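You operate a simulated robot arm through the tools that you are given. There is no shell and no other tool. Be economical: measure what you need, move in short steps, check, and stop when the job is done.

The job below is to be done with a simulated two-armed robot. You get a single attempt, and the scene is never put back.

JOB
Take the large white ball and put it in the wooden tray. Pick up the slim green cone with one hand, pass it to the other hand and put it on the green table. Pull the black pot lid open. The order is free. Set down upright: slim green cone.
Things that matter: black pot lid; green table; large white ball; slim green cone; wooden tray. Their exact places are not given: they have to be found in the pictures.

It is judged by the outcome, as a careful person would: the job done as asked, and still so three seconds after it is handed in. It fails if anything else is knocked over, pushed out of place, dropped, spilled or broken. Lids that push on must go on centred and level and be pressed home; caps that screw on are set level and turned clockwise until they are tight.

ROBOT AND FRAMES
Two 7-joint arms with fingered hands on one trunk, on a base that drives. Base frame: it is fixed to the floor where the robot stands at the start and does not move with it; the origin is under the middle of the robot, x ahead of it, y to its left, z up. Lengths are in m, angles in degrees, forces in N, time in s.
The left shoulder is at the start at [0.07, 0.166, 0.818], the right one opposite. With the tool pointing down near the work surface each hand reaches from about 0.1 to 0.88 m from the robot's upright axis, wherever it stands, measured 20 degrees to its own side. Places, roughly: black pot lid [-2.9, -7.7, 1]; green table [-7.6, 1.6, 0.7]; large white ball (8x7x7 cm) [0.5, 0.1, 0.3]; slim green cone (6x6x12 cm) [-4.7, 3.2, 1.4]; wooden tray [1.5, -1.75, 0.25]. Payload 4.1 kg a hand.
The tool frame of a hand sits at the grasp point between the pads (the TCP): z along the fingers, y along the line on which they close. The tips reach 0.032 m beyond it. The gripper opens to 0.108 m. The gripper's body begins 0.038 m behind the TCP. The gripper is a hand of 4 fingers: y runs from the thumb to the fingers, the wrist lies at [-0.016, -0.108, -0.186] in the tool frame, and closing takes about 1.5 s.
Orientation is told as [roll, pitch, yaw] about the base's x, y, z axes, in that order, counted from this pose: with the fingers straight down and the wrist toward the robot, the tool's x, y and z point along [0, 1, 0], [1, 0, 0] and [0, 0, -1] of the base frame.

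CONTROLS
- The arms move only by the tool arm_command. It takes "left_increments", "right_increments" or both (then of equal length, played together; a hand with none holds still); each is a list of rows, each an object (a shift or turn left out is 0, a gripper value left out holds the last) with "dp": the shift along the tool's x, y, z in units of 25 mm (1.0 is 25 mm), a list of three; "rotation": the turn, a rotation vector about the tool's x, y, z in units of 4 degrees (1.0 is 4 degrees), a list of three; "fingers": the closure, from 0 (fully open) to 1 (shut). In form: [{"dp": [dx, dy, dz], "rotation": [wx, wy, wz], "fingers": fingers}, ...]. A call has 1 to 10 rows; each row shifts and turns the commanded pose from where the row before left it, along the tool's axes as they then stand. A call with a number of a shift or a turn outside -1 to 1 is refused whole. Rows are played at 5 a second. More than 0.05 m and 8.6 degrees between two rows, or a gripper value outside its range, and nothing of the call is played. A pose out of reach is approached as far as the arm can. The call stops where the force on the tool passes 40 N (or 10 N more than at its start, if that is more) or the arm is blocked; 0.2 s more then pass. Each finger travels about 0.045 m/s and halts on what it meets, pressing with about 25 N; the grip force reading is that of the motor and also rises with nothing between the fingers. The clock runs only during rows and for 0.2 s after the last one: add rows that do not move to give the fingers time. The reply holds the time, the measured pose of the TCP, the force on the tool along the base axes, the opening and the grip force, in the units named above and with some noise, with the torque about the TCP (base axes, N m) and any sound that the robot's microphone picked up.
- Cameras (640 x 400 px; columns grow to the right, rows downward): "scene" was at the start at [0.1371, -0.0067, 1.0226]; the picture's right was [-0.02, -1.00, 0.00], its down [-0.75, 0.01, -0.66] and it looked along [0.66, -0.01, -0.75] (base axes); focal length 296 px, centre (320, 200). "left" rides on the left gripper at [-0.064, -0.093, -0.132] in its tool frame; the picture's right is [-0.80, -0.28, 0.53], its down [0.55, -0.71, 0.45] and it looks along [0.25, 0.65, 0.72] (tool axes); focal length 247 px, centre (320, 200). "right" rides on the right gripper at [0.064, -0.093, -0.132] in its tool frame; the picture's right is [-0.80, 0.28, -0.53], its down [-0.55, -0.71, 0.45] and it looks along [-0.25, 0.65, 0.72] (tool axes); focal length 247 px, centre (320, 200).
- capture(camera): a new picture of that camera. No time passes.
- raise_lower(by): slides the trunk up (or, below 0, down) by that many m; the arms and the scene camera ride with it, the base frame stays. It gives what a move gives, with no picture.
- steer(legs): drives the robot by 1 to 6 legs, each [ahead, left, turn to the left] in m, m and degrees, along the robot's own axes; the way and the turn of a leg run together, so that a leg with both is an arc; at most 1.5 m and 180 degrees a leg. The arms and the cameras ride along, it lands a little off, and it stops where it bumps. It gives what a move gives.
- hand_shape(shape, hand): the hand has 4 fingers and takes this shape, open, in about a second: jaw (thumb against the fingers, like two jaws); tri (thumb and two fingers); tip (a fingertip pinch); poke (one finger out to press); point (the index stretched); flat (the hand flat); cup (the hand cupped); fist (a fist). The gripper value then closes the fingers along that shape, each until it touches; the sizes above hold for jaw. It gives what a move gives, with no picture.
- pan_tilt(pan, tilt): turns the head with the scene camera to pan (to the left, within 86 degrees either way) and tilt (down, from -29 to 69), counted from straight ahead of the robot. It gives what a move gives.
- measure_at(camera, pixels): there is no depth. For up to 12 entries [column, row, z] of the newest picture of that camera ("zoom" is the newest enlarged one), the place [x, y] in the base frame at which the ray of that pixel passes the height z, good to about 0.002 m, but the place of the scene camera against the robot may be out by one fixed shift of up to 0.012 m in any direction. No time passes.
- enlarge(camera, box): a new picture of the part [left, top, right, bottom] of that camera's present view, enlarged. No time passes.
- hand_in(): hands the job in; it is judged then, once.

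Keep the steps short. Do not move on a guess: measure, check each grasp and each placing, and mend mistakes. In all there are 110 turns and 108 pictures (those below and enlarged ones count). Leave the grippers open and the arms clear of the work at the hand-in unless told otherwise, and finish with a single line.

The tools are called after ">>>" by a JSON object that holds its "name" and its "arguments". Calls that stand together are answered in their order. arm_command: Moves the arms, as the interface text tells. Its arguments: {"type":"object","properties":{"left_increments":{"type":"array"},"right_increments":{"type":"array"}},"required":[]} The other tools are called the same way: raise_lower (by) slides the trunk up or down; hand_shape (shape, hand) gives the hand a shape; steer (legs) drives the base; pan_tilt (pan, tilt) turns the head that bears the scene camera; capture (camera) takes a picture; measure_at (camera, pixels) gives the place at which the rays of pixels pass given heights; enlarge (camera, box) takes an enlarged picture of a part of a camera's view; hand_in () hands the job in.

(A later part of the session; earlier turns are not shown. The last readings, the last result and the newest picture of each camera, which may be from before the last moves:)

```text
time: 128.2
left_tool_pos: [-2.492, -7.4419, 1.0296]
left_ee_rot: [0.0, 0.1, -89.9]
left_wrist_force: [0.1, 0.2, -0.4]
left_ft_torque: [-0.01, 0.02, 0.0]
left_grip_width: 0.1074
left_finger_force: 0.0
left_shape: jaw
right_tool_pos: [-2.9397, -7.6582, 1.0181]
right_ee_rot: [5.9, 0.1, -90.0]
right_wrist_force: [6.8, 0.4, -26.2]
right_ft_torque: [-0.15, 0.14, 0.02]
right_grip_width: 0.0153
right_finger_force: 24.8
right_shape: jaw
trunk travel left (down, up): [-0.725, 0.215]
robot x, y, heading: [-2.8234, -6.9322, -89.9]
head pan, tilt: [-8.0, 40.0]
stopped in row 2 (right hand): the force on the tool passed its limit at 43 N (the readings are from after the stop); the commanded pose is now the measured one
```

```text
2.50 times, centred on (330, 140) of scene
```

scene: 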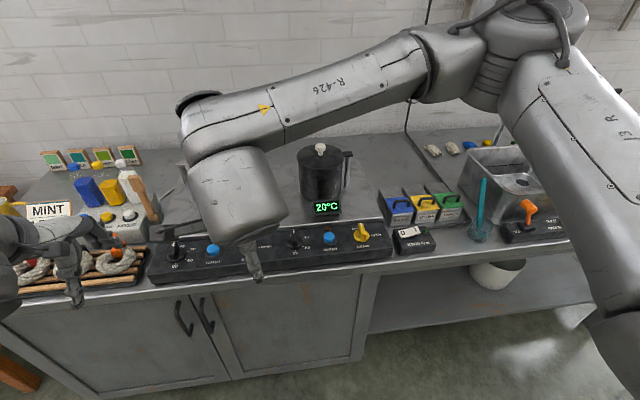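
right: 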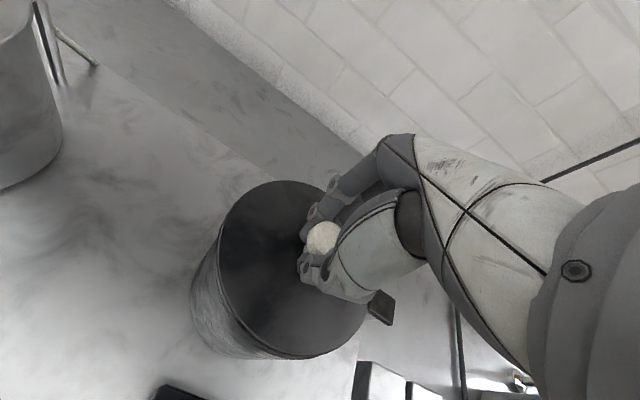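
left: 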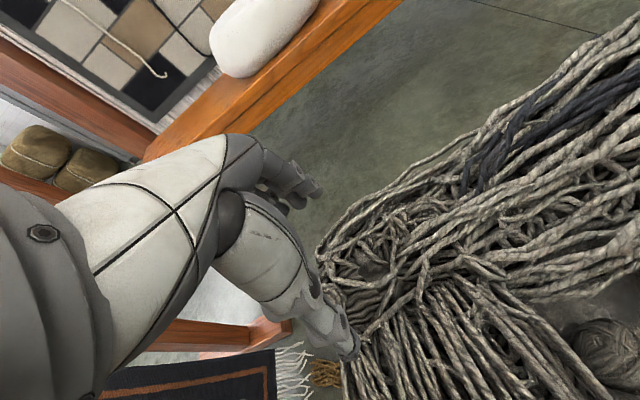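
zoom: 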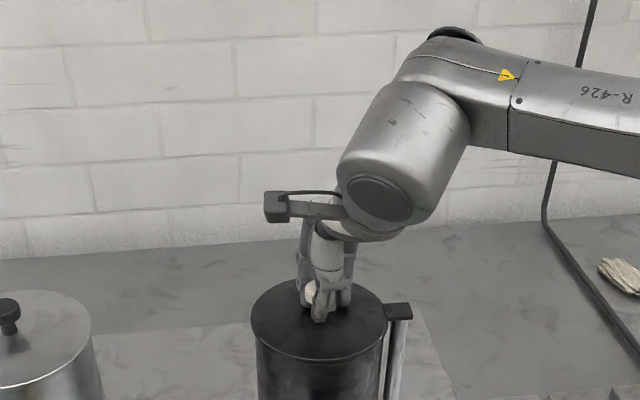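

The lid resisted an upward pull (26–43 N) without moving. The vertical post may be a pivot, so the lid may swing sideways instead of tipping up. I'll look closely at the tab and post.

>>> {"name": "enlarge", "arguments": {"camera": "scene", "box": [305, 150, 375, 200]}}

>>> {"name": "enlarge", "arguments": {"camera": "right", "box": [240, 220, 440, 380]}}

```text
8.00 times, centred on (340, 175) of scene
```

zoom: 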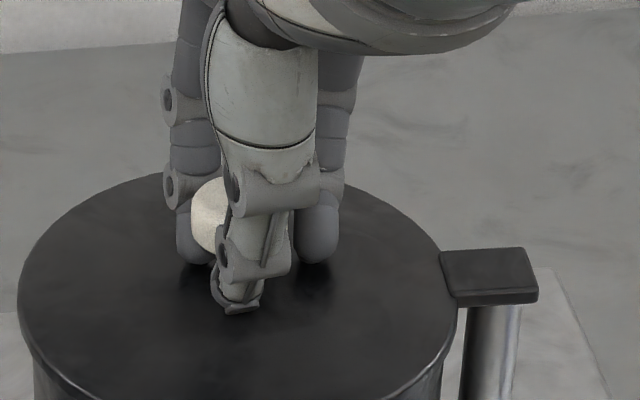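

```text
2.50 times, centred on (340, 300) of right
```

zoom: 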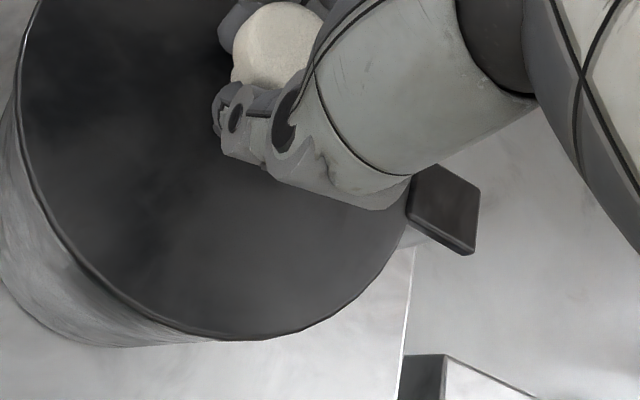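

The tab sits on a vertical post, like a swivel. I'll undo the tilt, relieve the upward pull, and test with a gentle 1 cm pull toward the robot.

>>> {"name": "arm_command", "arguments": {"right_increments": [{"dp": [0.05, 0, 0.1], "rotation": [0, -0.7, 0]}, {"dp": [0.05, 0, 0.05], "rotation": [0, -0.7, 0]}, {}]}}

>>> {"name": "arm_command", "arguments": {"right_increments": [{"dp": [0, -0.13, 0]}, {"dp": [0, -0.13, 0]}, {"dp": [0, -0.14, 0]}]}}

>>> {"name": "enlarge", "arguments": {"camera": "scene", "box": [270, 130, 390, 210]}}

```text
time: 129.0
left_tool_pos: [-2.4918, -7.4428, 1.0297]
left_ee_rot: [0.0, 0.1, -89.9]
left_wrist_force: [-0.4, -0.1, 0.7]
left_ft_torque: [0.0, 0.0, 0.03]
left_grip_width: 0.1078
left_finger_force: 0.1
left_shape: jaw
right_tool_pos: [-2.9381, -7.6595, 1.0176]
right_ee_rot: [0.5, -0.2, -90.2]
right_wrist_force: [2.9, -0.9, -16.8]
right_ft_torque: [-0.18, 0.04, 0.0]
right_grip_width: 0.0151
right_finger_force: 25.0
right_shape: jaw
trunk travel left (down, up): [-0.725, 0.215]
robot x, y, heading: [-2.8247, -6.9366, -90.0]
head pan, tilt: [-8.0, 40.0]
```

```text
time: 129.8
left_tool_pos: [-2.4929, -7.4449, 1.0282]
left_ee_rot: [0.1, 0.2, -90.0]
left_wrist_force: [-0.8, -0.1, -0.8]
left_ft_torque: [-0.02, 0.01, -0.01]
left_grip_width: 0.1076
left_finger_force: 0.1
left_shape: jaw
right_tool_pos: [-2.9374, -7.6518, 1.018]
right_ee_rot: [0.5, -0.3, -90.2]
right_wrist_force: [-1.3, -10.9, -13.5]
right_ft_torque: [-0.41, 0.12, 0.18]
right_grip_width: 0.0154
right_finger_force: 25.5
right_shape: jaw
trunk travel left (down, up): [-0.725, 0.215]
robot x, y, heading: [-2.8204, -6.934, -89.9]
head pan, tilt: [-8.0, 40.0]
```

```text
5.00 times, centred on (330, 170) of scene
```

zoom: 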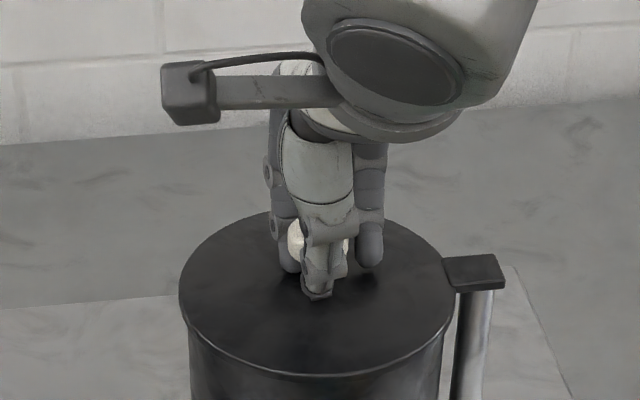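

It moved 8 mm with 11 N resistance, which is promising. I'll pull 2 cm more along the arc.

>>> {"name": "arm_command", "arguments": {"right_increments": [{"dp": [-0.02, -0.2, 0]}, {"dp": [-0.04, -0.2, 0]}, {"dp": [-0.06, -0.2, 0]}, {"dp": [-0.06, -0.2, 0]}]}}

>>> {"name": "enlarge", "arguments": {"camera": "scene", "box": [270, 130, 390, 210]}}

```text
time: 130.7
left_tool_pos: [-2.4909, -7.4465, 1.0278]
left_ee_rot: [-0.1, 0.3, -89.9]
left_wrist_force: [-0.4, 0.3, -0.5]
left_ft_torque: [-0.03, 0.01, -0.02]
left_grip_width: 0.1076
left_finger_force: 0.1
left_shape: jaw
right_tool_pos: [-2.9394, -7.643, 1.0191]
right_ee_rot: [0.6, -0.6, -90.1]
right_wrist_force: [4.6, -29.4, -10.4]
right_ft_torque: [-0.6, 0.13, 0.06]
right_grip_width: 0.0168
right_finger_force: 25.2
right_shape: jaw
trunk travel left (down, up): [-0.725, 0.215]
robot x, y, heading: [-2.8201, -6.9391, -90.0]
head pan, tilt: [-8.0, 40.0]
stopped in row 4 (right hand): the force on the tool passed its limit at 42 N (the readings are from after the stop); the commanded pose is now the measured one
```

```text
5.00 times, centred on (330, 170) of scene
```

zoom: 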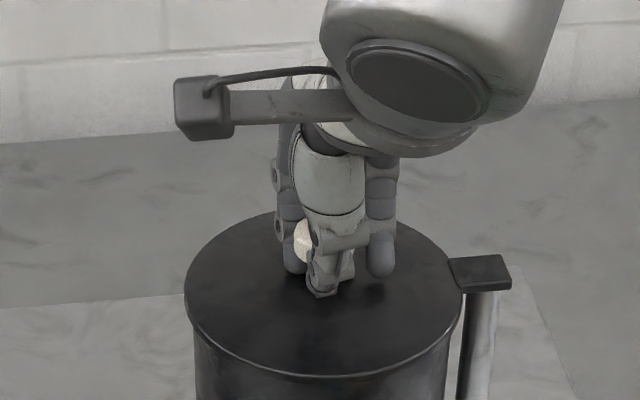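

Pulling sideways didn't move the lid: the TCP slid but the lid and post didn't. I'll check the grip and lid from the wrist camera.

>>> {"name": "arm_command", "arguments": {"right_increments": [{"dp": [0.05, 0.4, 0.05]}, {"dp": [0.05, 0.3, 0.05]}]}}

>>> {"name": "enlarge", "arguments": {"camera": "right", "box": [180, 160, 420, 380]}}

>>> {"name": "enlarge", "arguments": {"camera": "scene", "box": [270, 130, 390, 210]}}

```text
time: 131.3
left_tool_pos: [-2.4929, -7.4407, 1.0289]
left_ee_rot: [0.0, 0.1, -89.9]
left_wrist_force: [-0.5, 0.5, -0.3]
left_ft_torque: [0.03, 0.01, -0.01]
left_grip_width: 0.1076
left_finger_force: 0.0
left_shape: jaw
right_tool_pos: [-2.9374, -7.6525, 1.018]
right_ee_rot: [0.7, -0.6, -90.1]
right_wrist_force: [-0.6, 1.3, -8.3]
right_ft_torque: [0.01, 0.17, -0.11]
right_grip_width: 0.0166
right_finger_force: 24.8
right_shape: jaw
trunk travel left (down, up): [-0.725, 0.215]
robot x, y, heading: [-2.8225, -6.9366, -89.8]
head pan, tilt: [-8.0, 40.0]
```

```text
1.82 times, centred on (300, 270) of right
```

zoom: 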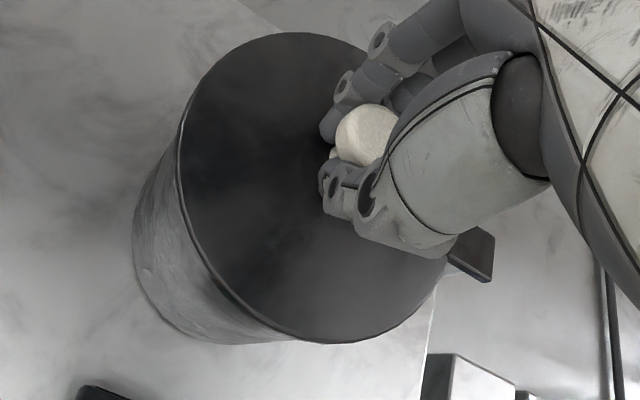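

```text
5.00 times, centred on (330, 170) of scene
```

zoom: 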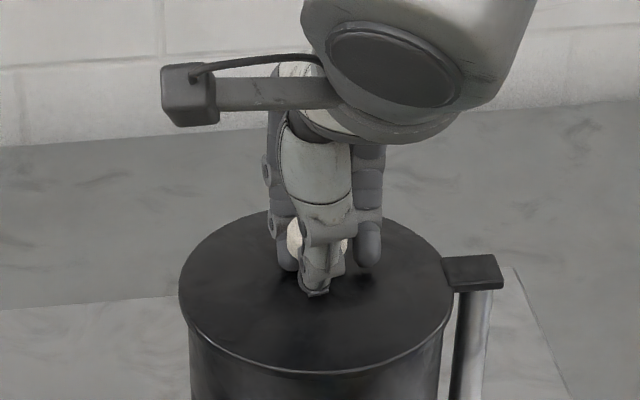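

Still gripped, with the lid rigid sideways. I'll try a slow pull upward (slightly toward the hinge) without turning the hand, watching the force.

>>> {"name": "arm_command", "arguments": {"right_increments": [{"dp": [-0.02, 0, -0.06]}, {"dp": [-0.02, 0, -0.06]}, {"dp": [-0.02, 0, -0.06]}, {"dp": [-0.02, 0, -0.06]}, {"dp": [-0.02, 0, -0.06]}, {"dp": [-0.02, 0, -0.06]}, {"dp": [-0.02, 0, -0.06]}, {"dp": [-0.02, 0, -0.06]}]}}

>>> {"name": "enlarge", "arguments": {"camera": "scene", "box": [270, 130, 390, 210]}}

```text
time: 132.4
left_tool_pos: [-2.4904, -7.4414, 1.0292]
left_ee_rot: [0.0, 0.1, -89.8]
left_wrist_force: [0.9, 0.3, 0.6]
left_ft_torque: [-0.04, 0.02, -0.01]
left_grip_width: 0.1076
left_finger_force: 0.1
left_shape: jaw
right_tool_pos: [-2.9378, -7.6507, 1.0189]
right_ee_rot: [0.5, -0.1, -89.8]
right_wrist_force: [5.5, -2.5, -25.3]
right_ft_torque: [0.06, 0.09, 0.07]
right_grip_width: 0.015
right_finger_force: 24.9
right_shape: jaw
trunk travel left (down, up): [-0.725, 0.215]
robot x, y, heading: [-2.8193, -6.9399, -89.9]
head pan, tilt: [-8.0, 40.0]
stopped in row 5 (right hand): the force on the tool passed its limit at 41 N (the readings are from after the stop); the commanded pose is now the measured one
```

```text
5.00 times, centred on (330, 170) of scene
```

zoom: 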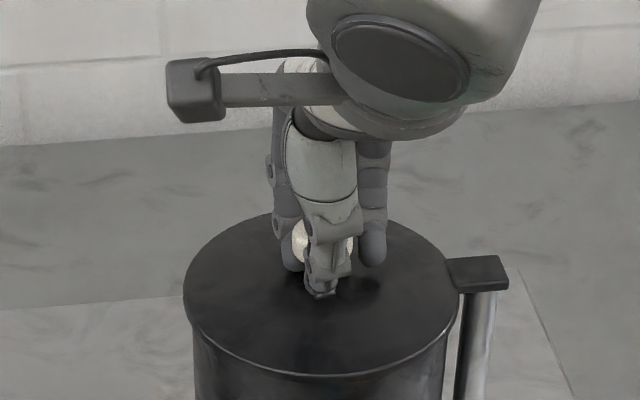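

Vertically it's rigid. I'll try the swivel the other way: a gentle 1.5 cm push away from the robot.

>>> {"name": "arm_command", "arguments": {"right_increments": [{"dp": [0.08, 0, 0.15]}, {"dp": [0, 0.2, 0.1]}, {"dp": [0, 0.2, 0]}, {"dp": [-0.02, 0.2, 0]}, {"dp": [-0.04, 0.2, 0]}]}}

>>> {"name": "enlarge", "arguments": {"camera": "scene", "box": [270, 130, 390, 210]}}

```text
time: 133.6
left_tool_pos: [-2.4922, -7.4412, 1.0308]
left_ee_rot: [0.0, 0.0, -89.8]
left_wrist_force: [-0.2, -1.0, -0.1]
left_ft_torque: [-0.04, -0.01, 0.0]
left_grip_width: 0.1076
left_finger_force: 0.0
left_shape: jaw
right_tool_pos: [-2.9367, -7.6712, 1.0186]
right_ee_rot: [0.5, -0.5, -90.0]
right_wrist_force: [-2.9, 4.3, -5.6]
right_ft_torque: [-0.03, 0.37, -0.4]
right_grip_width: 0.0162
right_finger_force: 24.9
right_shape: jaw
trunk travel left (down, up): [-0.725, 0.215]
robot x, y, heading: [-2.8227, -6.9389, -89.8]
head pan, tilt: [-8.0, 40.0]
```

```text
5.00 times, centred on (330, 170) of scene
```

zoom: 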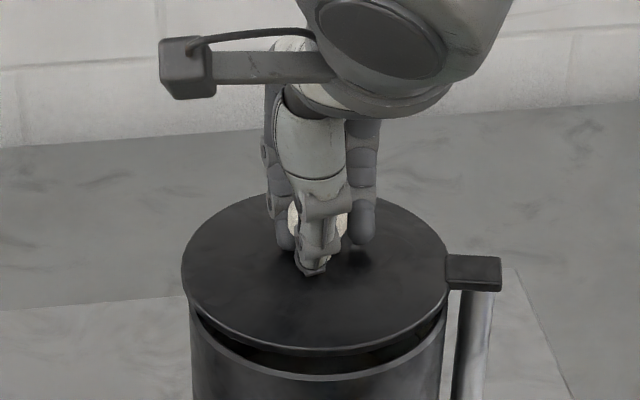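

The lid swings away from me about the post, and the pot's opening now shows at the front. I'll follow the circle (post ≈(-3.025,-7.657), radius ≈0.088) to about 45°.

>>> {"name": "arm_command", "arguments": {"right_increments": [{"dp": [-0.077, 0.36, 0]}, {"dp": [-0.114, 0.351, 0]}, {"dp": [-0.15, 0.337, 0]}, {"dp": [-0.184, 0.319, 0]}, {"dp": [-0.217, 0.298, 0]}, {"dp": [-0.246, 0.274, 0]}]}}

>>> {"name": "enlarge", "arguments": {"camera": "scene", "box": [270, 120, 390, 200]}}

```text
time: 135.0
left_tool_pos: [-2.4907, -7.4422, 1.0296]
left_ee_rot: [-0.1, 0.1, -89.9]
left_wrist_force: [-0.2, -0.4, -0.2]
left_ft_torque: [-0.01, -0.01, 0.0]
left_grip_width: 0.1076
left_finger_force: 0.1
left_shape: jaw
right_tool_pos: [-2.961, -7.7204, 1.018]
right_ee_rot: [0.6, -0.5, -90.0]
right_wrist_force: [2.6, 0.2, -7.4]
right_ft_torque: [-0.12, 0.1, -0.27]
right_grip_width: 0.0149
right_finger_force: 25.0
right_shape: jaw
trunk travel left (down, up): [-0.725, 0.215]
robot x, y, heading: [-2.8229, -6.9365, -89.8]
head pan, tilt: [-8.0, 40.0]
```

```text
5.00 times, centred on (330, 160) of scene
```

zoom: 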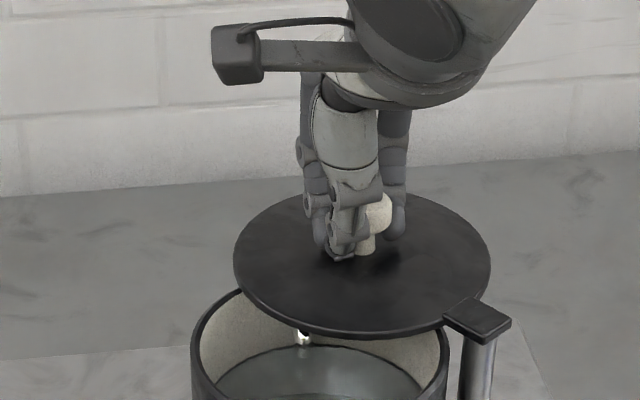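

It's swinging freely. I'll continue the arc to about 85°.

>>> {"name": "arm_command", "arguments": {"right_increments": [{"dp": [-0.312, 0.296, 0]}, {"dp": [-0.346, 0.256, 0]}, {"dp": [-0.374, 0.212, 0]}, {"dp": [-0.397, 0.164, 0]}, {"dp": [-0.414, 0.115, 0]}, {"dp": [-0.425, 0.064, 0]}]}}

>>> {"name": "enlarge", "arguments": {"camera": "scene", "box": [270, 120, 390, 200]}}

```text
time: 136.4
left_tool_pos: [-2.4918, -7.4403, 1.0309]
left_ee_rot: [0.0, -0.1, -89.9]
left_wrist_force: [-0.8, 0.0, -0.5]
left_ft_torque: [-0.01, 0.02, -0.01]
left_grip_width: 0.1076
left_finger_force: 0.1
left_shape: jaw
right_tool_pos: [-3.0189, -7.7479, 1.0192]
right_ee_rot: [0.7, -0.6, -90.1]
right_wrist_force: [0.0, 0.1, -1.3]
right_ft_torque: [-0.01, 0.01, 0.0]
right_grip_width: 0.0125
right_finger_force: 25.0
right_shape: jaw
trunk travel left (down, up): [-0.725, 0.215]
robot x, y, heading: [-2.8226, -6.9397, -89.7]
head pan, tilt: [-8.0, 40.0]
```

```text
5.00 times, centred on (330, 160) of scene
```

zoom: 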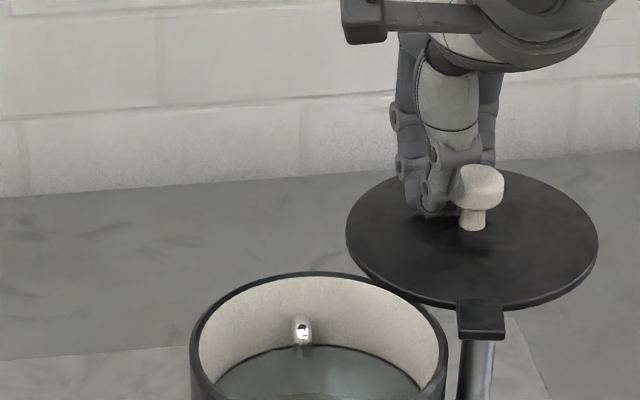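

The lid has swung fully clear of the pot and the knob has slipped out of the fingers. I'll step 1 cm away from the knob and lift up.

>>> {"name": "arm_command", "arguments": {"right_increments": [{"dp": [0.4, 0, 0]}, {"dp": [0.2, 0, -0.5]}, {"dp": [0, 0, -1]}, {"dp": [0, 0, -1]}, {"dp": [0, 0, -1]}, {"dp": [0, 0, -1], "fingers": 0}, {"dp": [0, -1, 0]}, {"dp": [0, -1, 0]}, {"dp": [0, -1, 0]}, {"dp": [0, -1, 0]}]}}

>>> {"name": "enlarge", "arguments": {"camera": "scene", "box": [230, 80, 430, 205]}}

```text
time: 138.6
left_tool_pos: [-2.4918, -7.4406, 1.0306]
left_ee_rot: [0.0, 0.1, -90.0]
left_wrist_force: [-0.2, -0.5, 0.1]
left_ft_torque: [0.02, 0.0, 0.02]
left_grip_width: 0.1078
left_finger_force: 0.0
left_shape: jaw
right_tool_pos: [-3.0049, -7.6457, 1.1322]
right_ee_rot: [0.7, -0.5, -90.0]
right_wrist_force: [0.3, -0.3, -0.4]
right_ft_torque: [-0.03, 0.0, -0.01]
right_grip_width: 0.1077
right_finger_force: 0.0
right_shape: jaw
trunk travel left (down, up): [-0.725, 0.215]
robot x, y, heading: [-2.8171, -6.9397, -89.7]
head pan, tilt: [-8.0, 40.0]
```

```text
3.20 times, centred on (330, 142) of scene
```

zoom: 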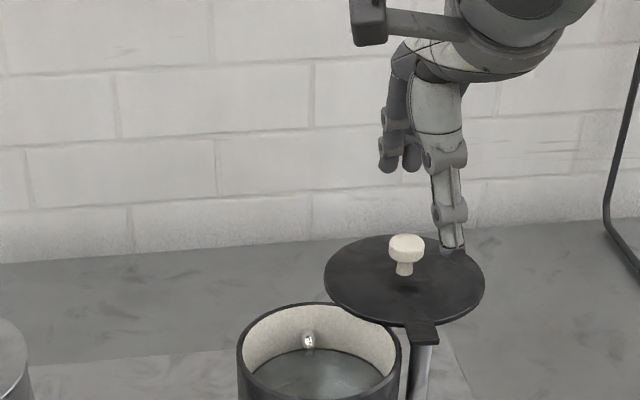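

The lid is open about 90°. To be sure it's well clear of the pot, I'll close the fingers and nudge the knob from its left side toward -x, watching the force.

>>> {"name": "arm_command", "arguments": {"right_increments": [{"dp": [0.9, 0, 0], "fingers": 1}, {"dp": [0.9, 0, 0]}, {"dp": [0, 0.95, 0]}, {"dp": [0, 0.95, 0]}, {"dp": [0, 0.95, 0]}, {"dp": [0, 0.95, 0]}, {"dp": [0, 0, 1]}, {"dp": [0, 0, 1]}, {"dp": [0, 0, 1]}, {"dp": [0, 0, 1]}]}}

>>> {"name": "enlarge", "arguments": {"camera": "scene", "box": [230, 80, 430, 205]}}

```text
time: 140.8
left_tool_pos: [-2.4914, -7.4415, 1.0284]
left_ee_rot: [0.0, 0.0, -89.9]
left_wrist_force: [0.4, -0.1, -0.8]
left_ft_torque: [-0.01, 0.0, -0.01]
left_grip_width: 0.1075
left_finger_force: 0.1
left_shape: jaw
right_tool_pos: [-2.957, -7.7427, 1.0307]
right_ee_rot: [0.6, -0.5, -89.9]
right_wrist_force: [-0.6, 0.0, -0.4]
right_ft_torque: [-0.01, 0.0, -0.01]
right_grip_width: 0.0002
right_finger_force: 25.7
right_shape: jaw
trunk travel left (down, up): [-0.725, 0.215]
robot x, y, heading: [-2.8218, -6.9383, -89.6]
head pan, tilt: [-8.0, 40.0]
```

```text
3.20 times, centred on (330, 142) of scene
```

zoom: 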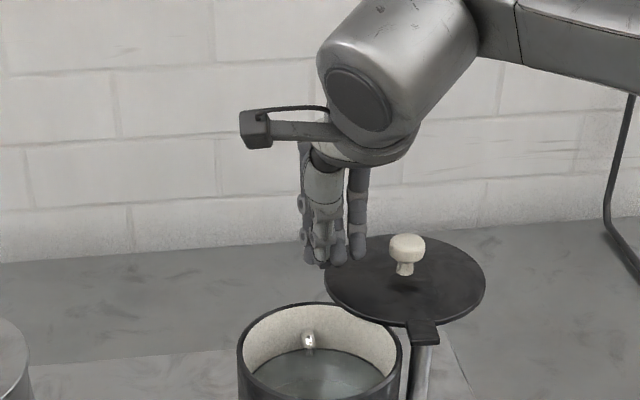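

>>> {"name": "arm_command", "arguments": {"right_increments": [{"dp": [-0.5, 0, 0]}, {"dp": [-0.5, 0, 0]}, {"dp": [-0.5, 0, 0]}, {"dp": [-0.4, 0, 0]}, {"dp": [-0.4, 0, 0]}, {"dp": [-0.3, 0, 0]}, {"dp": [-0.3, 0, 0]}]}}

>>> {"name": "enlarge", "arguments": {"camera": "scene", "box": [230, 80, 430, 205]}}

```text
time: 142.4
left_tool_pos: [-2.4846, -7.4402, 1.0285]
left_ee_rot: [-0.3, 0.0, -89.7]
left_wrist_force: [0.1, 0.5, -0.8]
left_ft_torque: [-0.01, -0.04, 0.0]
left_grip_width: 0.1077
left_finger_force: 0.1
left_shape: jaw
right_tool_pos: [-3.0199, -7.7422, 1.0316]
right_ee_rot: [0.7, -0.6, -89.5]
right_wrist_force: [31.3, -0.5, -0.8]
right_ft_torque: [0.03, -0.68, -0.11]
right_grip_width: 0.0
right_finger_force: 25.0
right_shape: jaw
trunk travel left (down, up): [-0.725, 0.215]
robot x, y, heading: [-2.8229, -6.9377, -89.6]
head pan, tilt: [-8.0, 40.0]
```

```text
3.20 times, centred on (330, 142) of scene
```

zoom: 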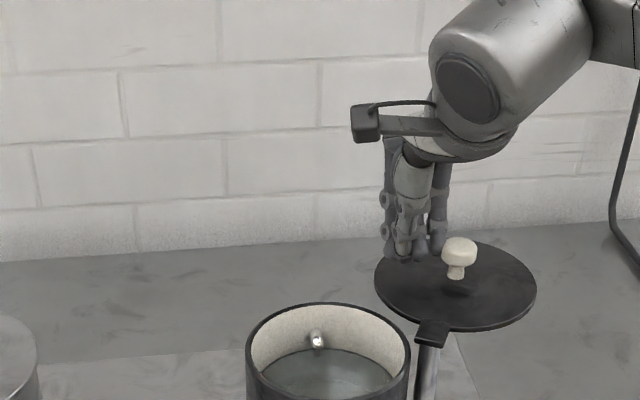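

The lid went further, to about 110°, and now meets its stop (31 N), so it's fully open. I'll back away from the knob, lift and retract.

>>> {"name": "arm_command", "arguments": {"right_increments": [{"dp": [0.6, 0, 0]}, {"dp": [0.5, 0, 0]}, {"dp": [0, 0, -1]}, {"dp": [0, 0, -1]}, {"dp": [0, 0, -1]}, {"dp": [0, 0, -1], "fingers": 0}, {"dp": [0, -1, 0]}, {"dp": [0, -1, 0]}, {"dp": [0, -1, 0]}, {"dp": [0, -1, 0]}]}}

>>> {"name": "arm_command", "arguments": {"right_increments": [{"dp": [0, -1, 0]}, {"dp": [0, -1, 0]}, {"dp": [0, -1, 0]}, {"dp": [0, -1, 0]}, {"dp": [0, -1, 0]}]}}

>>> {"name": "capture", "arguments": {"camera": "scene"}}

```text
time: 144.6
left_tool_pos: [-2.4911, -7.4399, 1.0306]
left_ee_rot: [0.0, 0.0, -90.0]
left_wrist_force: [-0.7, 0.4, -0.3]
left_ft_torque: [-0.04, -0.03, -0.01]
left_grip_width: 0.1077
left_finger_force: 0.1
left_shape: jaw
right_tool_pos: [-3.0063, -7.6415, 1.1289]
right_ee_rot: [0.7, -0.7, -89.9]
right_wrist_force: [-0.2, 0.4, 0.9]
right_ft_torque: [-0.01, -0.01, 0.01]
right_grip_width: 0.1081
right_finger_force: 0.1
right_shape: jaw
trunk travel left (down, up): [-0.725, 0.215]
robot x, y, heading: [-2.823, -6.9371, -90.0]
head pan, tilt: [-8.0, 40.0]
```

```text
time: 145.8
left_tool_pos: [-2.4921, -7.4408, 1.0295]
left_ee_rot: [0.0, 0.0, -89.9]
left_wrist_force: [0.1, -0.3, 0.2]
left_ft_torque: [-0.01, 0.01, -0.01]
left_grip_width: 0.1076
left_finger_force: 0.1
left_shape: jaw
right_tool_pos: [-3.0045, -7.516, 1.1284]
right_ee_rot: [0.6, -0.5, -89.9]
right_wrist_force: [0.8, -0.2, 0.1]
right_ft_torque: [-0.07, -0.02, 0.01]
right_grip_width: 0.1078
right_finger_force: 0.1
right_shape: jaw
trunk travel left (down, up): [-0.725, 0.215]
robot x, y, heading: [-2.8209, -6.9341, -89.9]
head pan, tilt: [-8.0, 40.0]
```

```text
35 pictures are left
```

scene: 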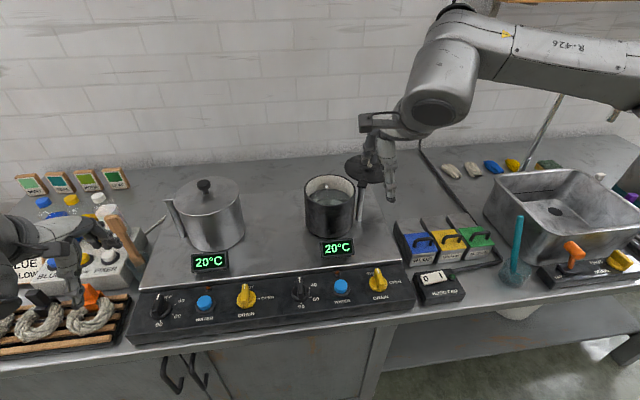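

The lid stands open and nothing else moved. Next is the cone. I'll back off, return along x≈-1.5 facing +y, and look to the left.

>>> {"name": "steer", "arguments": {"legs": [[-0.7, 0, 0], [0, 1.33, 0], [0, 0, 180], [1.5, 0, 0], [1.5, 0, 0], [1.4, 0, 0]]}}

>>> {"name": "pan_tilt", "arguments": {"pan": 35, "tilt": 12}}

>>> {"name": "capture", "arguments": {"camera": "scene"}}

```text
time: 167.1
left_tool_pos: [-1.9436, -5.0241, 1.0314]
left_ee_rot: [0.4, 0.1, 97.2]
left_wrist_force: [-0.1, 0.0, -0.6]
left_ft_torque: [-0.01, -0.01, -0.01]
left_grip_width: 0.1077
left_finger_force: 0.1
left_shape: jaw
right_tool_pos: [-1.4401, -4.8824, 1.137]
right_ee_rot: [0.9, -1.5, 96.9]
right_wrist_force: [0.5, 0.8, -0.3]
right_ft_torque: [-0.04, -0.01, 0.01]
right_grip_width: 0.1081
right_finger_force: 0.0
right_shape: jaw
trunk travel left (down, up): [-0.725, 0.215]
robot x, y, heading: [-1.5588, -5.4646, 97.1]
head pan, tilt: [-8.0, 40.0]
stopped in leg 4: the robot was blocked; the commanded pose is now the measured one
```

```text
time: 168.2
left_tool_pos: [-1.9419, -5.0227, 1.0352]
left_ee_rot: [0.2, -0.3, 97.1]
left_wrist_force: [-0.6, 0.0, 0.0]
left_ft_torque: [-0.02, 0.0, 0.02]
left_grip_width: 0.1078
left_finger_force: 0.0
left_shape: jaw
right_tool_pos: [-1.4399, -4.8863, 1.1398]
right_ee_rot: [0.9, -1.6, 96.7]
right_wrist_force: [0.5, 0.0, -0.4]
right_ft_torque: [-0.03, 0.01, 0.04]
right_grip_width: 0.1081
right_finger_force: 0.0
right_shape: jaw
trunk travel left (down, up): [-0.725, 0.215]
robot x, y, heading: [-1.5616, -5.46, 97.0]
head pan, tilt: [35.0, 12.0]
```

```text
34 pictures are left
```

scene: 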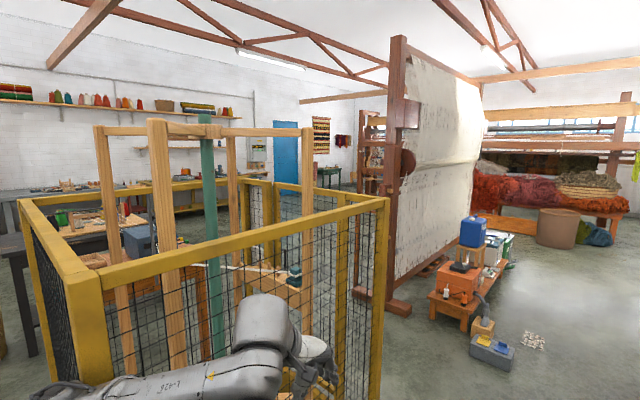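

The left elbow touched the cage post because the heading was 7° off. I'll measure the obstacles in this view.

>>> {"name": "measure_at", "arguments": {"camera": "scene", "pixels": [[398, 310, 0], [355, 292, 0], [432, 318, 0], [500, 370, 0], [533, 342, 0], [472, 355, 0], [555, 247, 0], [478, 228, 0], [610, 238, 0], [380, 220, 1.1], [250, 180, 1.1], [75, 280, 1.1]]}}

```text
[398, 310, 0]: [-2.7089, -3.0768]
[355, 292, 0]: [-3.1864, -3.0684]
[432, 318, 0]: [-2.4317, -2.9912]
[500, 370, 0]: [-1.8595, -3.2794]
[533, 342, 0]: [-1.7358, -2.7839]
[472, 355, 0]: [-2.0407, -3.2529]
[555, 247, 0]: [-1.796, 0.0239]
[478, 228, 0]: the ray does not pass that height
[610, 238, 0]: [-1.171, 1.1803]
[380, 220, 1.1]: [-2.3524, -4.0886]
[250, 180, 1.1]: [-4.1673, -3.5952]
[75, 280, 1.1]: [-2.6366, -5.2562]
```

I'll straighten up, move to x≈-1.3 (between the trolley at x<-1.85 and the cart at x>-0.65), and go north to y≈-1.8.

>>> {"name": "steer", "arguments": {"legs": [[-0.15, 0, 0], [0, -0.25, -7], [1.5, 0, 0], [1.5, 0, 0], [0.8, 0, 0]]}}

>>> {"name": "pan_tilt", "arguments": {"pan": 50, "tilt": 12}}

>>> {"name": "capture", "arguments": {"camera": "scene"}}

```text
time: 168.9
left_tool_pos: [-1.944, -5.0228, 1.0309]
left_ee_rot: [0.6, 0.3, 97.5]
left_wrist_force: [-0.1, -0.9, 0.0]
left_ft_torque: [-0.02, -0.02, -0.03]
left_grip_width: 0.1077
left_finger_force: 0.1
left_shape: jaw
right_tool_pos: [-1.4416, -4.8791, 1.1337]
right_ee_rot: [1.0, -1.2, 97.1]
right_wrist_force: [-0.4, 0.0, -0.1]
right_ft_torque: [-0.05, 0.0, 0.0]
right_grip_width: 0.108
right_finger_force: 0.0
right_shape: jaw
trunk travel left (down, up): [-0.725, 0.215]
robot x, y, heading: [-1.5586, -5.4718, 97.6]
head pan, tilt: [35.0, 12.0]
stopped in leg 1: the robot was blocked; the commanded pose is now the measured one
```

```text
time: 169.6
left_tool_pos: [-1.9425, -5.0231, 1.0319]
left_ee_rot: [0.4, 0.0, 97.2]
left_wrist_force: [-0.5, -0.2, -0.2]
left_ft_torque: [-0.02, 0.02, -0.02]
left_grip_width: 0.1076
left_finger_force: 0.0
left_shape: jaw
right_tool_pos: [-1.439, -4.8837, 1.1342]
right_ee_rot: [0.9, -1.3, 96.9]
right_wrist_force: [-0.2, -0.3, 0.0]
right_ft_torque: [-0.01, -0.04, 0.01]
right_grip_width: 0.108
right_finger_force: 0.1
right_shape: jaw
trunk travel left (down, up): [-0.725, 0.215]
robot x, y, heading: [-1.5579, -5.4721, 96.9]
head pan, tilt: [50.0, 12.0]
```

```text
33 pictures are left
```

scene: 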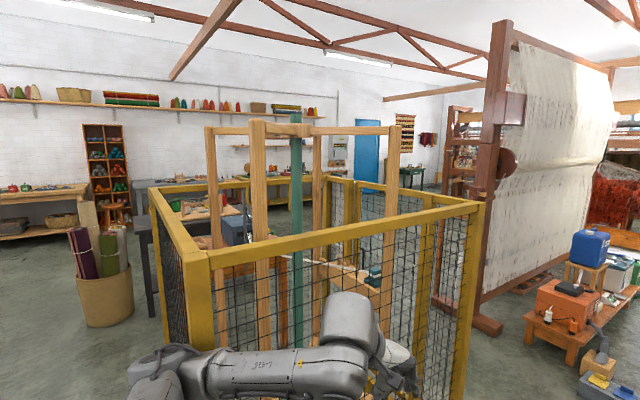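

Backing is blocked as well, so the left elbow is against the cage's corner post. I'll slide straight right, away from it.

>>> {"name": "steer", "arguments": {"legs": [[0, -0.25, 0]]}}

```text
time: 171.5
left_tool_pos: [-1.6933, -4.9798, 1.0239]
left_ee_rot: [0.0, 0.8, 97.0]
left_wrist_force: [0.0, -0.1, 0.3]
left_ft_torque: [0.0, 0.01, -0.01]
left_grip_width: 0.1078
left_finger_force: 0.0
left_shape: jaw
right_tool_pos: [-1.19, -4.841, 1.1291]
right_ee_rot: [0.6, -0.6, 96.6]
right_wrist_force: [0.5, -0.4, 0.1]
right_ft_torque: [0.01, 0.03, 0.01]
right_grip_width: 0.1083
right_finger_force: 0.1
right_shape: jaw
trunk travel left (down, up): [-0.725, 0.215]
robot x, y, heading: [-1.3071, -5.4388, 96.7]
head pan, tilt: [50.0, 12.0]
```

Free now. I'll straighten up and go north 3.6 m.

>>> {"name": "steer", "arguments": {"legs": [[0, 0, -6.7], [1.5, 0, 0], [1.5, 0, 0], [0.6, 0, 0]]}}

>>> {"name": "pan_tilt", "arguments": {"pan": 45, "tilt": 8}}

>>> {"name": "capture", "arguments": {"camera": "scene"}}

```text
time: 189.5
left_tool_pos: [-1.6131, -1.3332, 1.024]
left_ee_rot: [0.1, 0.9, 89.7]
left_wrist_force: [0.1, 0.0, 0.6]
left_ft_torque: [0.01, -0.02, -0.01]
left_grip_width: 0.1081
left_finger_force: 0.0
left_shape: jaw
right_tool_pos: [-1.0967, -1.2587, 1.1293]
right_ee_rot: [0.5, -0.7, 89.5]
right_wrist_force: [0.4, 0.5, 0.4]
right_ft_torque: [0.02, 0.01, 0.02]
right_grip_width: 0.1081
right_finger_force: 0.1
right_shape: jaw
trunk travel left (down, up): [-0.725, 0.215]
robot x, y, heading: [-1.2873, -1.8337, 89.6]
head pan, tilt: [50.0, 12.0]
```

```text
time: 190.2
left_tool_pos: [-1.6134, -1.3341, 1.0237]
left_ee_rot: [0.1, 0.8, 89.7]
left_wrist_force: [0.0, -0.3, 0.3]
left_ft_torque: [-0.03, 0.0, -0.01]
left_grip_width: 0.1077
left_finger_force: 0.2
left_shape: jaw
right_tool_pos: [-1.0972, -1.2577, 1.1293]
right_ee_rot: [0.5, -0.6, 89.3]
right_wrist_force: [-0.1, 0.4, 1.1]
right_ft_torque: [0.0, 0.04, -0.01]
right_grip_width: 0.1078
right_finger_force: 0.1
right_shape: jaw
trunk travel left (down, up): [-0.725, 0.215]
robot x, y, heading: [-1.2861, -1.8348, 89.4]
head pan, tilt: [45.0, 8.0]
```

```text
32 pictures are left
```

scene: 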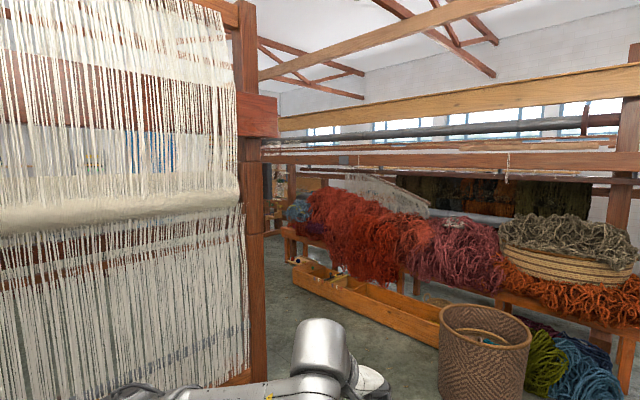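

There's a corridor between the partition's end post and the wooden trough. I'll measure its floor points.

>>> {"name": "measure_at", "arguments": {"camera": "scene", "pixels": [[260, 385, 0], [293, 287, 0], [430, 347, 0], [440, 392, 0], [275, 230, 0], [285, 262, 0], [258, 385, 0.1], [340, 240, 0.5], [297, 205, 0.6], [330, 165, 1.0]]}}

>>> {"name": "enlarge", "arguments": {"camera": "scene", "box": [240, 130, 400, 310]}}

```text
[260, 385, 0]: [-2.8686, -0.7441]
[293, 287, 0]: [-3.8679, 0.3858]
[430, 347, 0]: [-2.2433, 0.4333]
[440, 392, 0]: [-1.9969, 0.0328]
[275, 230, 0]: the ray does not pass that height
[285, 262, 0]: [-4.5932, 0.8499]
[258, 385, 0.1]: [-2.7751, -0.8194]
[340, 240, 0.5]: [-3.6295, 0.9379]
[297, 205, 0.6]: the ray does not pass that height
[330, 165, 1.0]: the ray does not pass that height
```

```text
2.22 times, centred on (320, 220) of scene
```

zoom: 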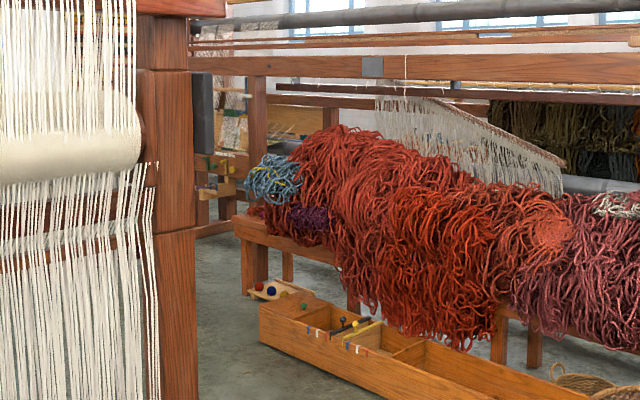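

Strafing while facing north is the best way through: pass the barrel (x≈-1.8, front y≈-0.15) at y≈-0.53, then move to y≈-0.3 past the partition foot (y≈-0.74), and stop at x≈-3.7.

>>> {"name": "steer", "arguments": {"legs": [[1.28, 0, 0.4], [0, 0.85, 0], [0.25, 0.4, 0], [0, 1.2, 0]]}}

>>> {"name": "pan_tilt", "arguments": {"pan": 35, "tilt": 10}}

>>> {"name": "capture", "arguments": {"camera": "scene"}}

```text
time: 208.8
left_tool_pos: [-4.0505, 0.1946, 1.0241]
left_ee_rot: [0.1, 0.7, 90.7]
left_wrist_force: [1.1, 0.3, -0.1]
left_ft_torque: [0.04, 0.06, -0.01]
left_grip_width: 0.1078
left_finger_force: 0.1
left_shape: jaw
right_tool_pos: [-3.5346, 0.2776, 1.13]
right_ee_rot: [0.6, -0.7, 90.4]
right_wrist_force: [-0.1, 0.0, -0.4]
right_ft_torque: [-0.03, -0.02, -0.01]
right_grip_width: 0.1078
right_finger_force: 0.1
right_shape: jaw
trunk travel left (down, up): [-0.725, 0.215]
robot x, y, heading: [-3.717, -0.3035, 90.3]
head pan, tilt: [45.0, 8.0]
```

```text
time: 209.5
left_tool_pos: [-4.0507, 0.1953, 1.0226]
left_ee_rot: [0.1, 0.8, 90.6]
left_wrist_force: [0.6, 0.8, -0.8]
left_ft_torque: [0.0, 0.01, -0.02]
left_grip_width: 0.1078
left_finger_force: 0.1
left_shape: jaw
right_tool_pos: [-3.5345, 0.2781, 1.1301]
right_ee_rot: [0.6, -0.7, 90.4]
right_wrist_force: [0.4, -1.2, -0.6]
right_ft_torque: [0.0, 0.0, -0.03]
right_grip_width: 0.1081
right_finger_force: 0.0
right_shape: jaw
trunk travel left (down, up): [-0.725, 0.215]
robot x, y, heading: [-3.7143, -0.3075, 90.4]
head pan, tilt: [35.0, 10.0]
```

```text
30 pictures are left
```

scene: 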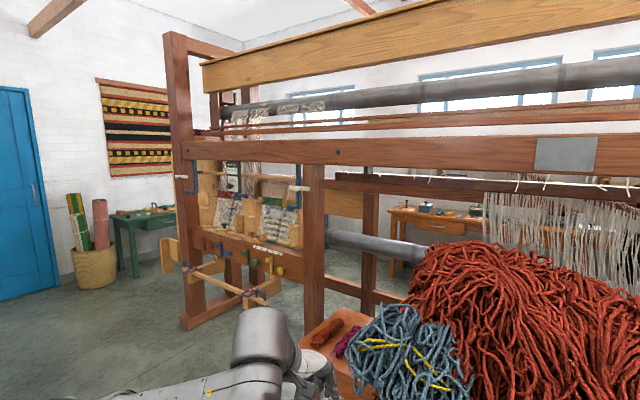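

The green table is at (145,230). The cone should be behind this loom at around (422,148), hidden by its beams. I'll measure the loom's left end and the green table.

>>> {"name": "measure_at", "arguments": {"camera": "scene", "pixels": [[190, 328, 0], [265, 295, 0], [137, 278, 0], [118, 270, 0], [178, 268, 0], [95, 288, 0], [170, 270, 0.4], [115, 215, 0.75], [390, 275, 0], [168, 205, 0.75]]}}

>>> {"name": "enlarge", "arguments": {"camera": "scene", "box": [60, 180, 300, 330]}}

```text
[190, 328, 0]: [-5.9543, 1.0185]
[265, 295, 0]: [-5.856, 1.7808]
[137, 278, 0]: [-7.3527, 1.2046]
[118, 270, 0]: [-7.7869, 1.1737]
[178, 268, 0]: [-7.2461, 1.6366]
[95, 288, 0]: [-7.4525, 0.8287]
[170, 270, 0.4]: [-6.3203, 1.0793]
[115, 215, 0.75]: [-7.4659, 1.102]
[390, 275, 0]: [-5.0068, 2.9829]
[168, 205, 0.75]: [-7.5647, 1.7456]
```

```text
2.67 times, centred on (180, 255) of scene
```

zoom: 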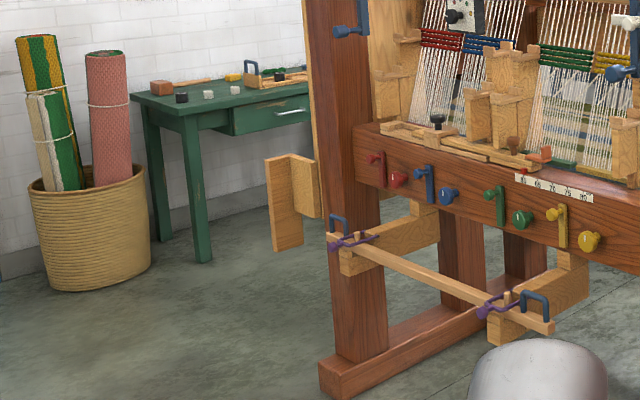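

I'll strafe left to x≈-6.7, then go north between the green table (x<-7.35) and the loom end (x>-6.0), and look east.

>>> {"name": "steer", "arguments": {"legs": [[0, 1.5, 0], [0, 1.48, 0], [1.3, 0, 0]]}}

>>> {"name": "pan_tilt", "arguments": {"pan": -45, "tilt": 10}}

>>> {"name": "capture", "arguments": {"camera": "scene"}}

```text
time: 228.9
left_tool_pos: [-7.0841, 1.2858, 1.0188]
left_ee_rot: [-1.0, 0.7, 92.4]
left_wrist_force: [0.2, 0.7, -0.4]
left_ft_torque: [0.0, 0.0, -0.04]
left_grip_width: 0.1079
left_finger_force: 0.1
left_shape: jaw
right_tool_pos: [-6.5801, 1.385, 1.1325]
right_ee_rot: [-0.4, -0.7, 93.0]
right_wrist_force: [-0.1, 0.4, 0.5]
right_ft_torque: [-0.01, 0.02, -0.03]
right_grip_width: 0.108
right_finger_force: 0.0
right_shape: jaw
trunk travel left (down, up): [-0.725, 0.215]
robot x, y, heading: [-6.7206, 0.8002, 92.2]
head pan, tilt: [35.0, 10.0]
stopped in leg 3: the robot was blocked; the commanded pose is now the measured one
```

```text
time: 230.4
left_tool_pos: [-7.0826, 1.2886, 1.0175]
left_ee_rot: [-1.1, 0.8, 92.2]
left_wrist_force: [0.7, -0.1, 0.0]
left_ft_torque: [-0.01, 0.03, 0.02]
left_grip_width: 0.1078
left_finger_force: 0.0
left_shape: jaw
right_tool_pos: [-6.5784, 1.3855, 1.1284]
right_ee_rot: [-0.4, -0.4, 92.6]
right_wrist_force: [0.6, -0.3, 1.1]
right_ft_torque: [0.0, -0.03, 0.01]
right_grip_width: 0.1083
right_finger_force: 0.1
right_shape: jaw
trunk travel left (down, up): [-0.725, 0.215]
robot x, y, heading: [-6.7159, 0.8016, 91.9]
head pan, tilt: [-45.0, 10.0]
```

```text
28 pictures are left
```

scene: 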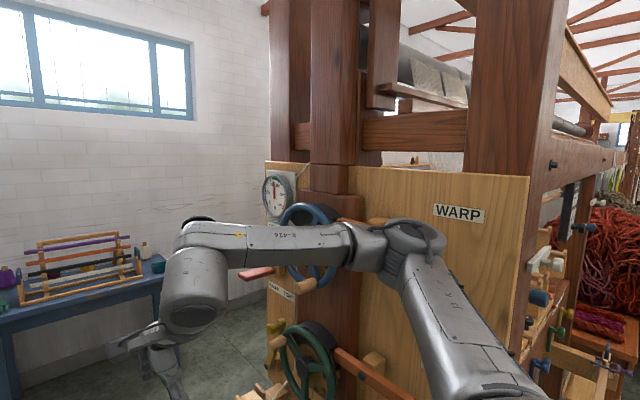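

The right elbow met the loom's end panel (crank wheels), so I'll keep clear of it. I'll enlarge the gap in the loom, where something small and green shows near (417,160).

>>> {"name": "enlarge", "arguments": {"camera": "scene", "box": [240, 100, 480, 250]}}

>>> {"name": "steer", "arguments": {"legs": [[0, 0.22, 0]]}}

```text
2.67 times, centred on (360, 175) of scene
```

zoom: 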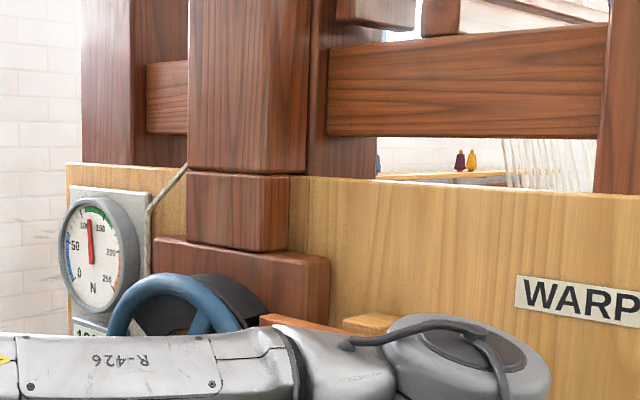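

```text
time: 232.1
left_tool_pos: [-7.2887, 1.28, 1.0242]
left_ee_rot: [0.0, 0.7, 92.2]
left_wrist_force: [-0.7, -0.1, 0.5]
left_ft_torque: [-0.01, -0.03, 0.01]
left_grip_width: 0.108
left_finger_force: 0.0
left_shape: jaw
right_tool_pos: [-6.7806, 1.3761, 1.1277]
right_ee_rot: [0.6, -0.5, 92.5]
right_wrist_force: [0.4, 1.1, -0.6]
right_ft_torque: [-0.01, 0.0, 0.0]
right_grip_width: 0.108
right_finger_force: 0.1
right_shape: jaw
trunk travel left (down, up): [-0.725, 0.215]
robot x, y, heading: [-6.937, 0.7901, 92.0]
head pan, tilt: [-45.0, 10.0]
```

Colored spools stand on a shelf north of the loom, so the cone is in that lane. Facing west makes me narrower along x, so I'll measure the blue table ahead, raise the trunk and turn to face west.

>>> {"name": "measure_at", "arguments": {"camera": "scene", "pixels": [[100, 300, 0.75], [5, 320, 0.75], [160, 280, 0.75], [20, 385, 0], [155, 325, 0.2], [270, 330, 0.6], [265, 165, 1.3]]}}

>>> {"name": "raise_lower", "arguments": {"by": 0.2}}

>>> {"name": "steer", "arguments": {"legs": [[0, 0, 88]]}}

```text
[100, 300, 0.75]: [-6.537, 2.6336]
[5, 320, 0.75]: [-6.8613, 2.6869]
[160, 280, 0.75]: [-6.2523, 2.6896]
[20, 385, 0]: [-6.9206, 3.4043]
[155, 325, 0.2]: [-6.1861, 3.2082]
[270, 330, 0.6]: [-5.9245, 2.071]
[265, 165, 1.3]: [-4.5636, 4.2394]
```

```text
time: 234.3
left_tool_pos: [-7.2897, 1.2806, 1.2241]
left_ee_rot: [0.0, 0.7, 92.2]
left_wrist_force: [0.8, 0.2, -0.5]
left_ft_torque: [-0.01, 0.03, 0.02]
left_grip_width: 0.1078
left_finger_force: 0.0
left_shape: jaw
right_tool_pos: [-6.782, 1.3761, 1.3277]
right_ee_rot: [0.6, -0.5, 92.5]
right_wrist_force: [0.5, 0.2, -0.1]
right_ft_torque: [-0.02, 0.01, 0.0]
right_grip_width: 0.1082
right_finger_force: 0.1
right_shape: jaw
trunk travel left (down, up): [-0.925, 0.015]
robot x, y, heading: [-6.9401, 0.794, 92.3]
head pan, tilt: [-45.0, 10.0]
```

```text
time: 238.4
left_tool_pos: [-7.4379, 0.4564, 1.2251]
left_ee_rot: [0.0, 0.7, -179.3]
left_wrist_force: [0.5, -0.2, -0.3]
left_ft_torque: [-0.02, -0.01, 0.0]
left_grip_width: 0.1079
left_finger_force: 0.0
left_shape: jaw
right_tool_pos: [-7.521, 0.9662, 1.3286]
right_ee_rot: [0.5, -0.5, -178.8]
right_wrist_force: [-0.3, 0.4, 0.1]
right_ft_torque: [0.0, -0.04, 0.0]
right_grip_width: 0.1079
right_finger_force: 0.1
right_shape: jaw
trunk travel left (down, up): [-0.925, 0.015]
robot x, y, heading: [-6.9428, 0.7924, -179.4]
head pan, tilt: [-45.0, 10.0]
```

The lane north of the loom looks wide enough. I'll strafe north 1.6 m facing west, then look right (north-east).

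>>> {"name": "steer", "arguments": {"legs": [[0, -1.5, -0.6], [0, -0.15, 0]]}}

>>> {"name": "pan_tilt", "arguments": {"pan": -85, "tilt": 15}}

>>> {"name": "capture", "arguments": {"camera": "scene"}}

```text
time: 246.9
left_tool_pos: [-7.4547, 2.1192, 1.2227]
left_ee_rot: [-0.1, 0.7, -179.6]
left_wrist_force: [0.3, -0.3, -1.3]
left_ft_torque: [0.05, -0.04, 0.03]
left_grip_width: 0.1077
left_finger_force: 0.0
left_shape: jaw
right_tool_pos: [-7.5342, 2.6303, 1.3291]
right_ee_rot: [0.5, -0.4, -179.2]
right_wrist_force: [0.1, -0.3, -0.8]
right_ft_torque: [0.05, 0.01, 0.02]
right_grip_width: 0.1081
right_finger_force: 0.1
right_shape: jaw
trunk travel left (down, up): [-0.925, 0.015]
robot x, y, heading: [-6.9532, 2.4551, -179.8]
head pan, tilt: [-45.0, 10.0]
```

```text
time: 248.0
left_tool_pos: [-7.4541, 2.1225, 1.2243]
left_ee_rot: [0.1, 0.8, -179.6]
left_wrist_force: [0.0, 0.3, -1.2]
left_ft_torque: [-0.01, 0.0, 0.01]
left_grip_width: 0.1076
left_finger_force: 0.1
left_shape: jaw
right_tool_pos: [-7.5344, 2.632, 1.3285]
right_ee_rot: [0.6, -0.4, -179.4]
right_wrist_force: [-0.2, 0.1, -0.5]
right_ft_torque: [-0.03, -0.03, 0.0]
right_grip_width: 0.108
right_finger_force: 0.0
right_shape: jaw
trunk travel left (down, up): [-0.925, 0.015]
robot x, y, heading: [-6.9547, 2.4551, -179.9]
head pan, tilt: [-85.0, 15.0]
```

```text
26 pictures are left
```

scene: 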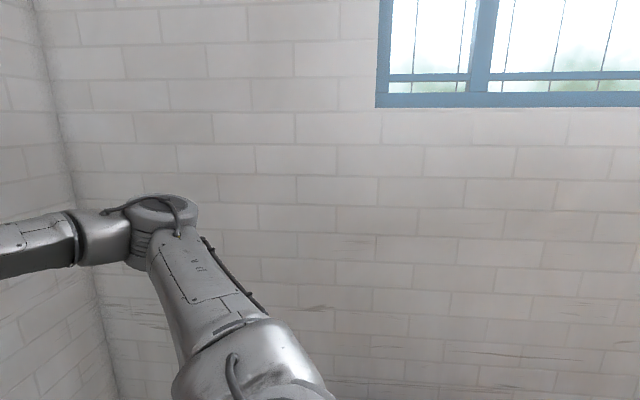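

I need to face north to see east along the lane. I'll turn right 90° and pan right.

>>> {"name": "steer", "arguments": {"legs": [[0, 0, -90]]}}

>>> {"name": "pan_tilt", "arguments": {"pan": -65, "tilt": 15}}

>>> {"name": "capture", "arguments": {"camera": "scene"}}

```text
time: 252.2
left_tool_pos: [-7.2852, 2.9544, 1.2234]
left_ee_rot: [0.0, 0.8, 90.2]
left_wrist_force: [-0.4, -0.1, -0.1]
left_ft_torque: [-0.01, 0.01, 0.05]
left_grip_width: 0.108
left_finger_force: 0.0
left_shape: jaw
right_tool_pos: [-6.776, 3.0334, 1.3293]
right_ee_rot: [0.5, -0.5, 90.6]
right_wrist_force: [-0.1, 0.2, -0.1]
right_ft_torque: [0.01, 0.01, -0.01]
right_grip_width: 0.108
right_finger_force: 0.0
right_shape: jaw
trunk travel left (down, up): [-0.925, 0.015]
robot x, y, heading: [-6.9518, 2.456, 90.5]
head pan, tilt: [-85.0, 15.0]
```

```text
time: 253.0
left_tool_pos: [-7.2863, 2.9556, 1.2246]
left_ee_rot: [0.0, 0.8, 90.1]
left_wrist_force: [0.3, 1.1, -0.1]
left_ft_torque: [0.0, 0.0, 0.0]
left_grip_width: 0.1077
left_finger_force: 0.0
left_shape: jaw
right_tool_pos: [-6.7746, 3.0331, 1.3283]
right_ee_rot: [0.6, -0.5, 90.6]
right_wrist_force: [0.2, 0.0, -0.6]
right_ft_torque: [-0.01, 0.01, -0.01]
right_grip_width: 0.108
right_finger_force: 0.1
right_shape: jaw
trunk travel left (down, up): [-0.925, 0.015]
robot x, y, heading: [-6.9535, 2.4538, 90.2]
head pan, tilt: [-65.0, 15.0]
```

```text
25 pictures are left
```

scene: 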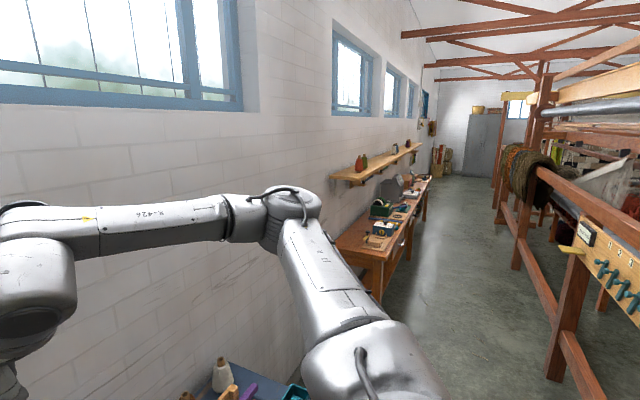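

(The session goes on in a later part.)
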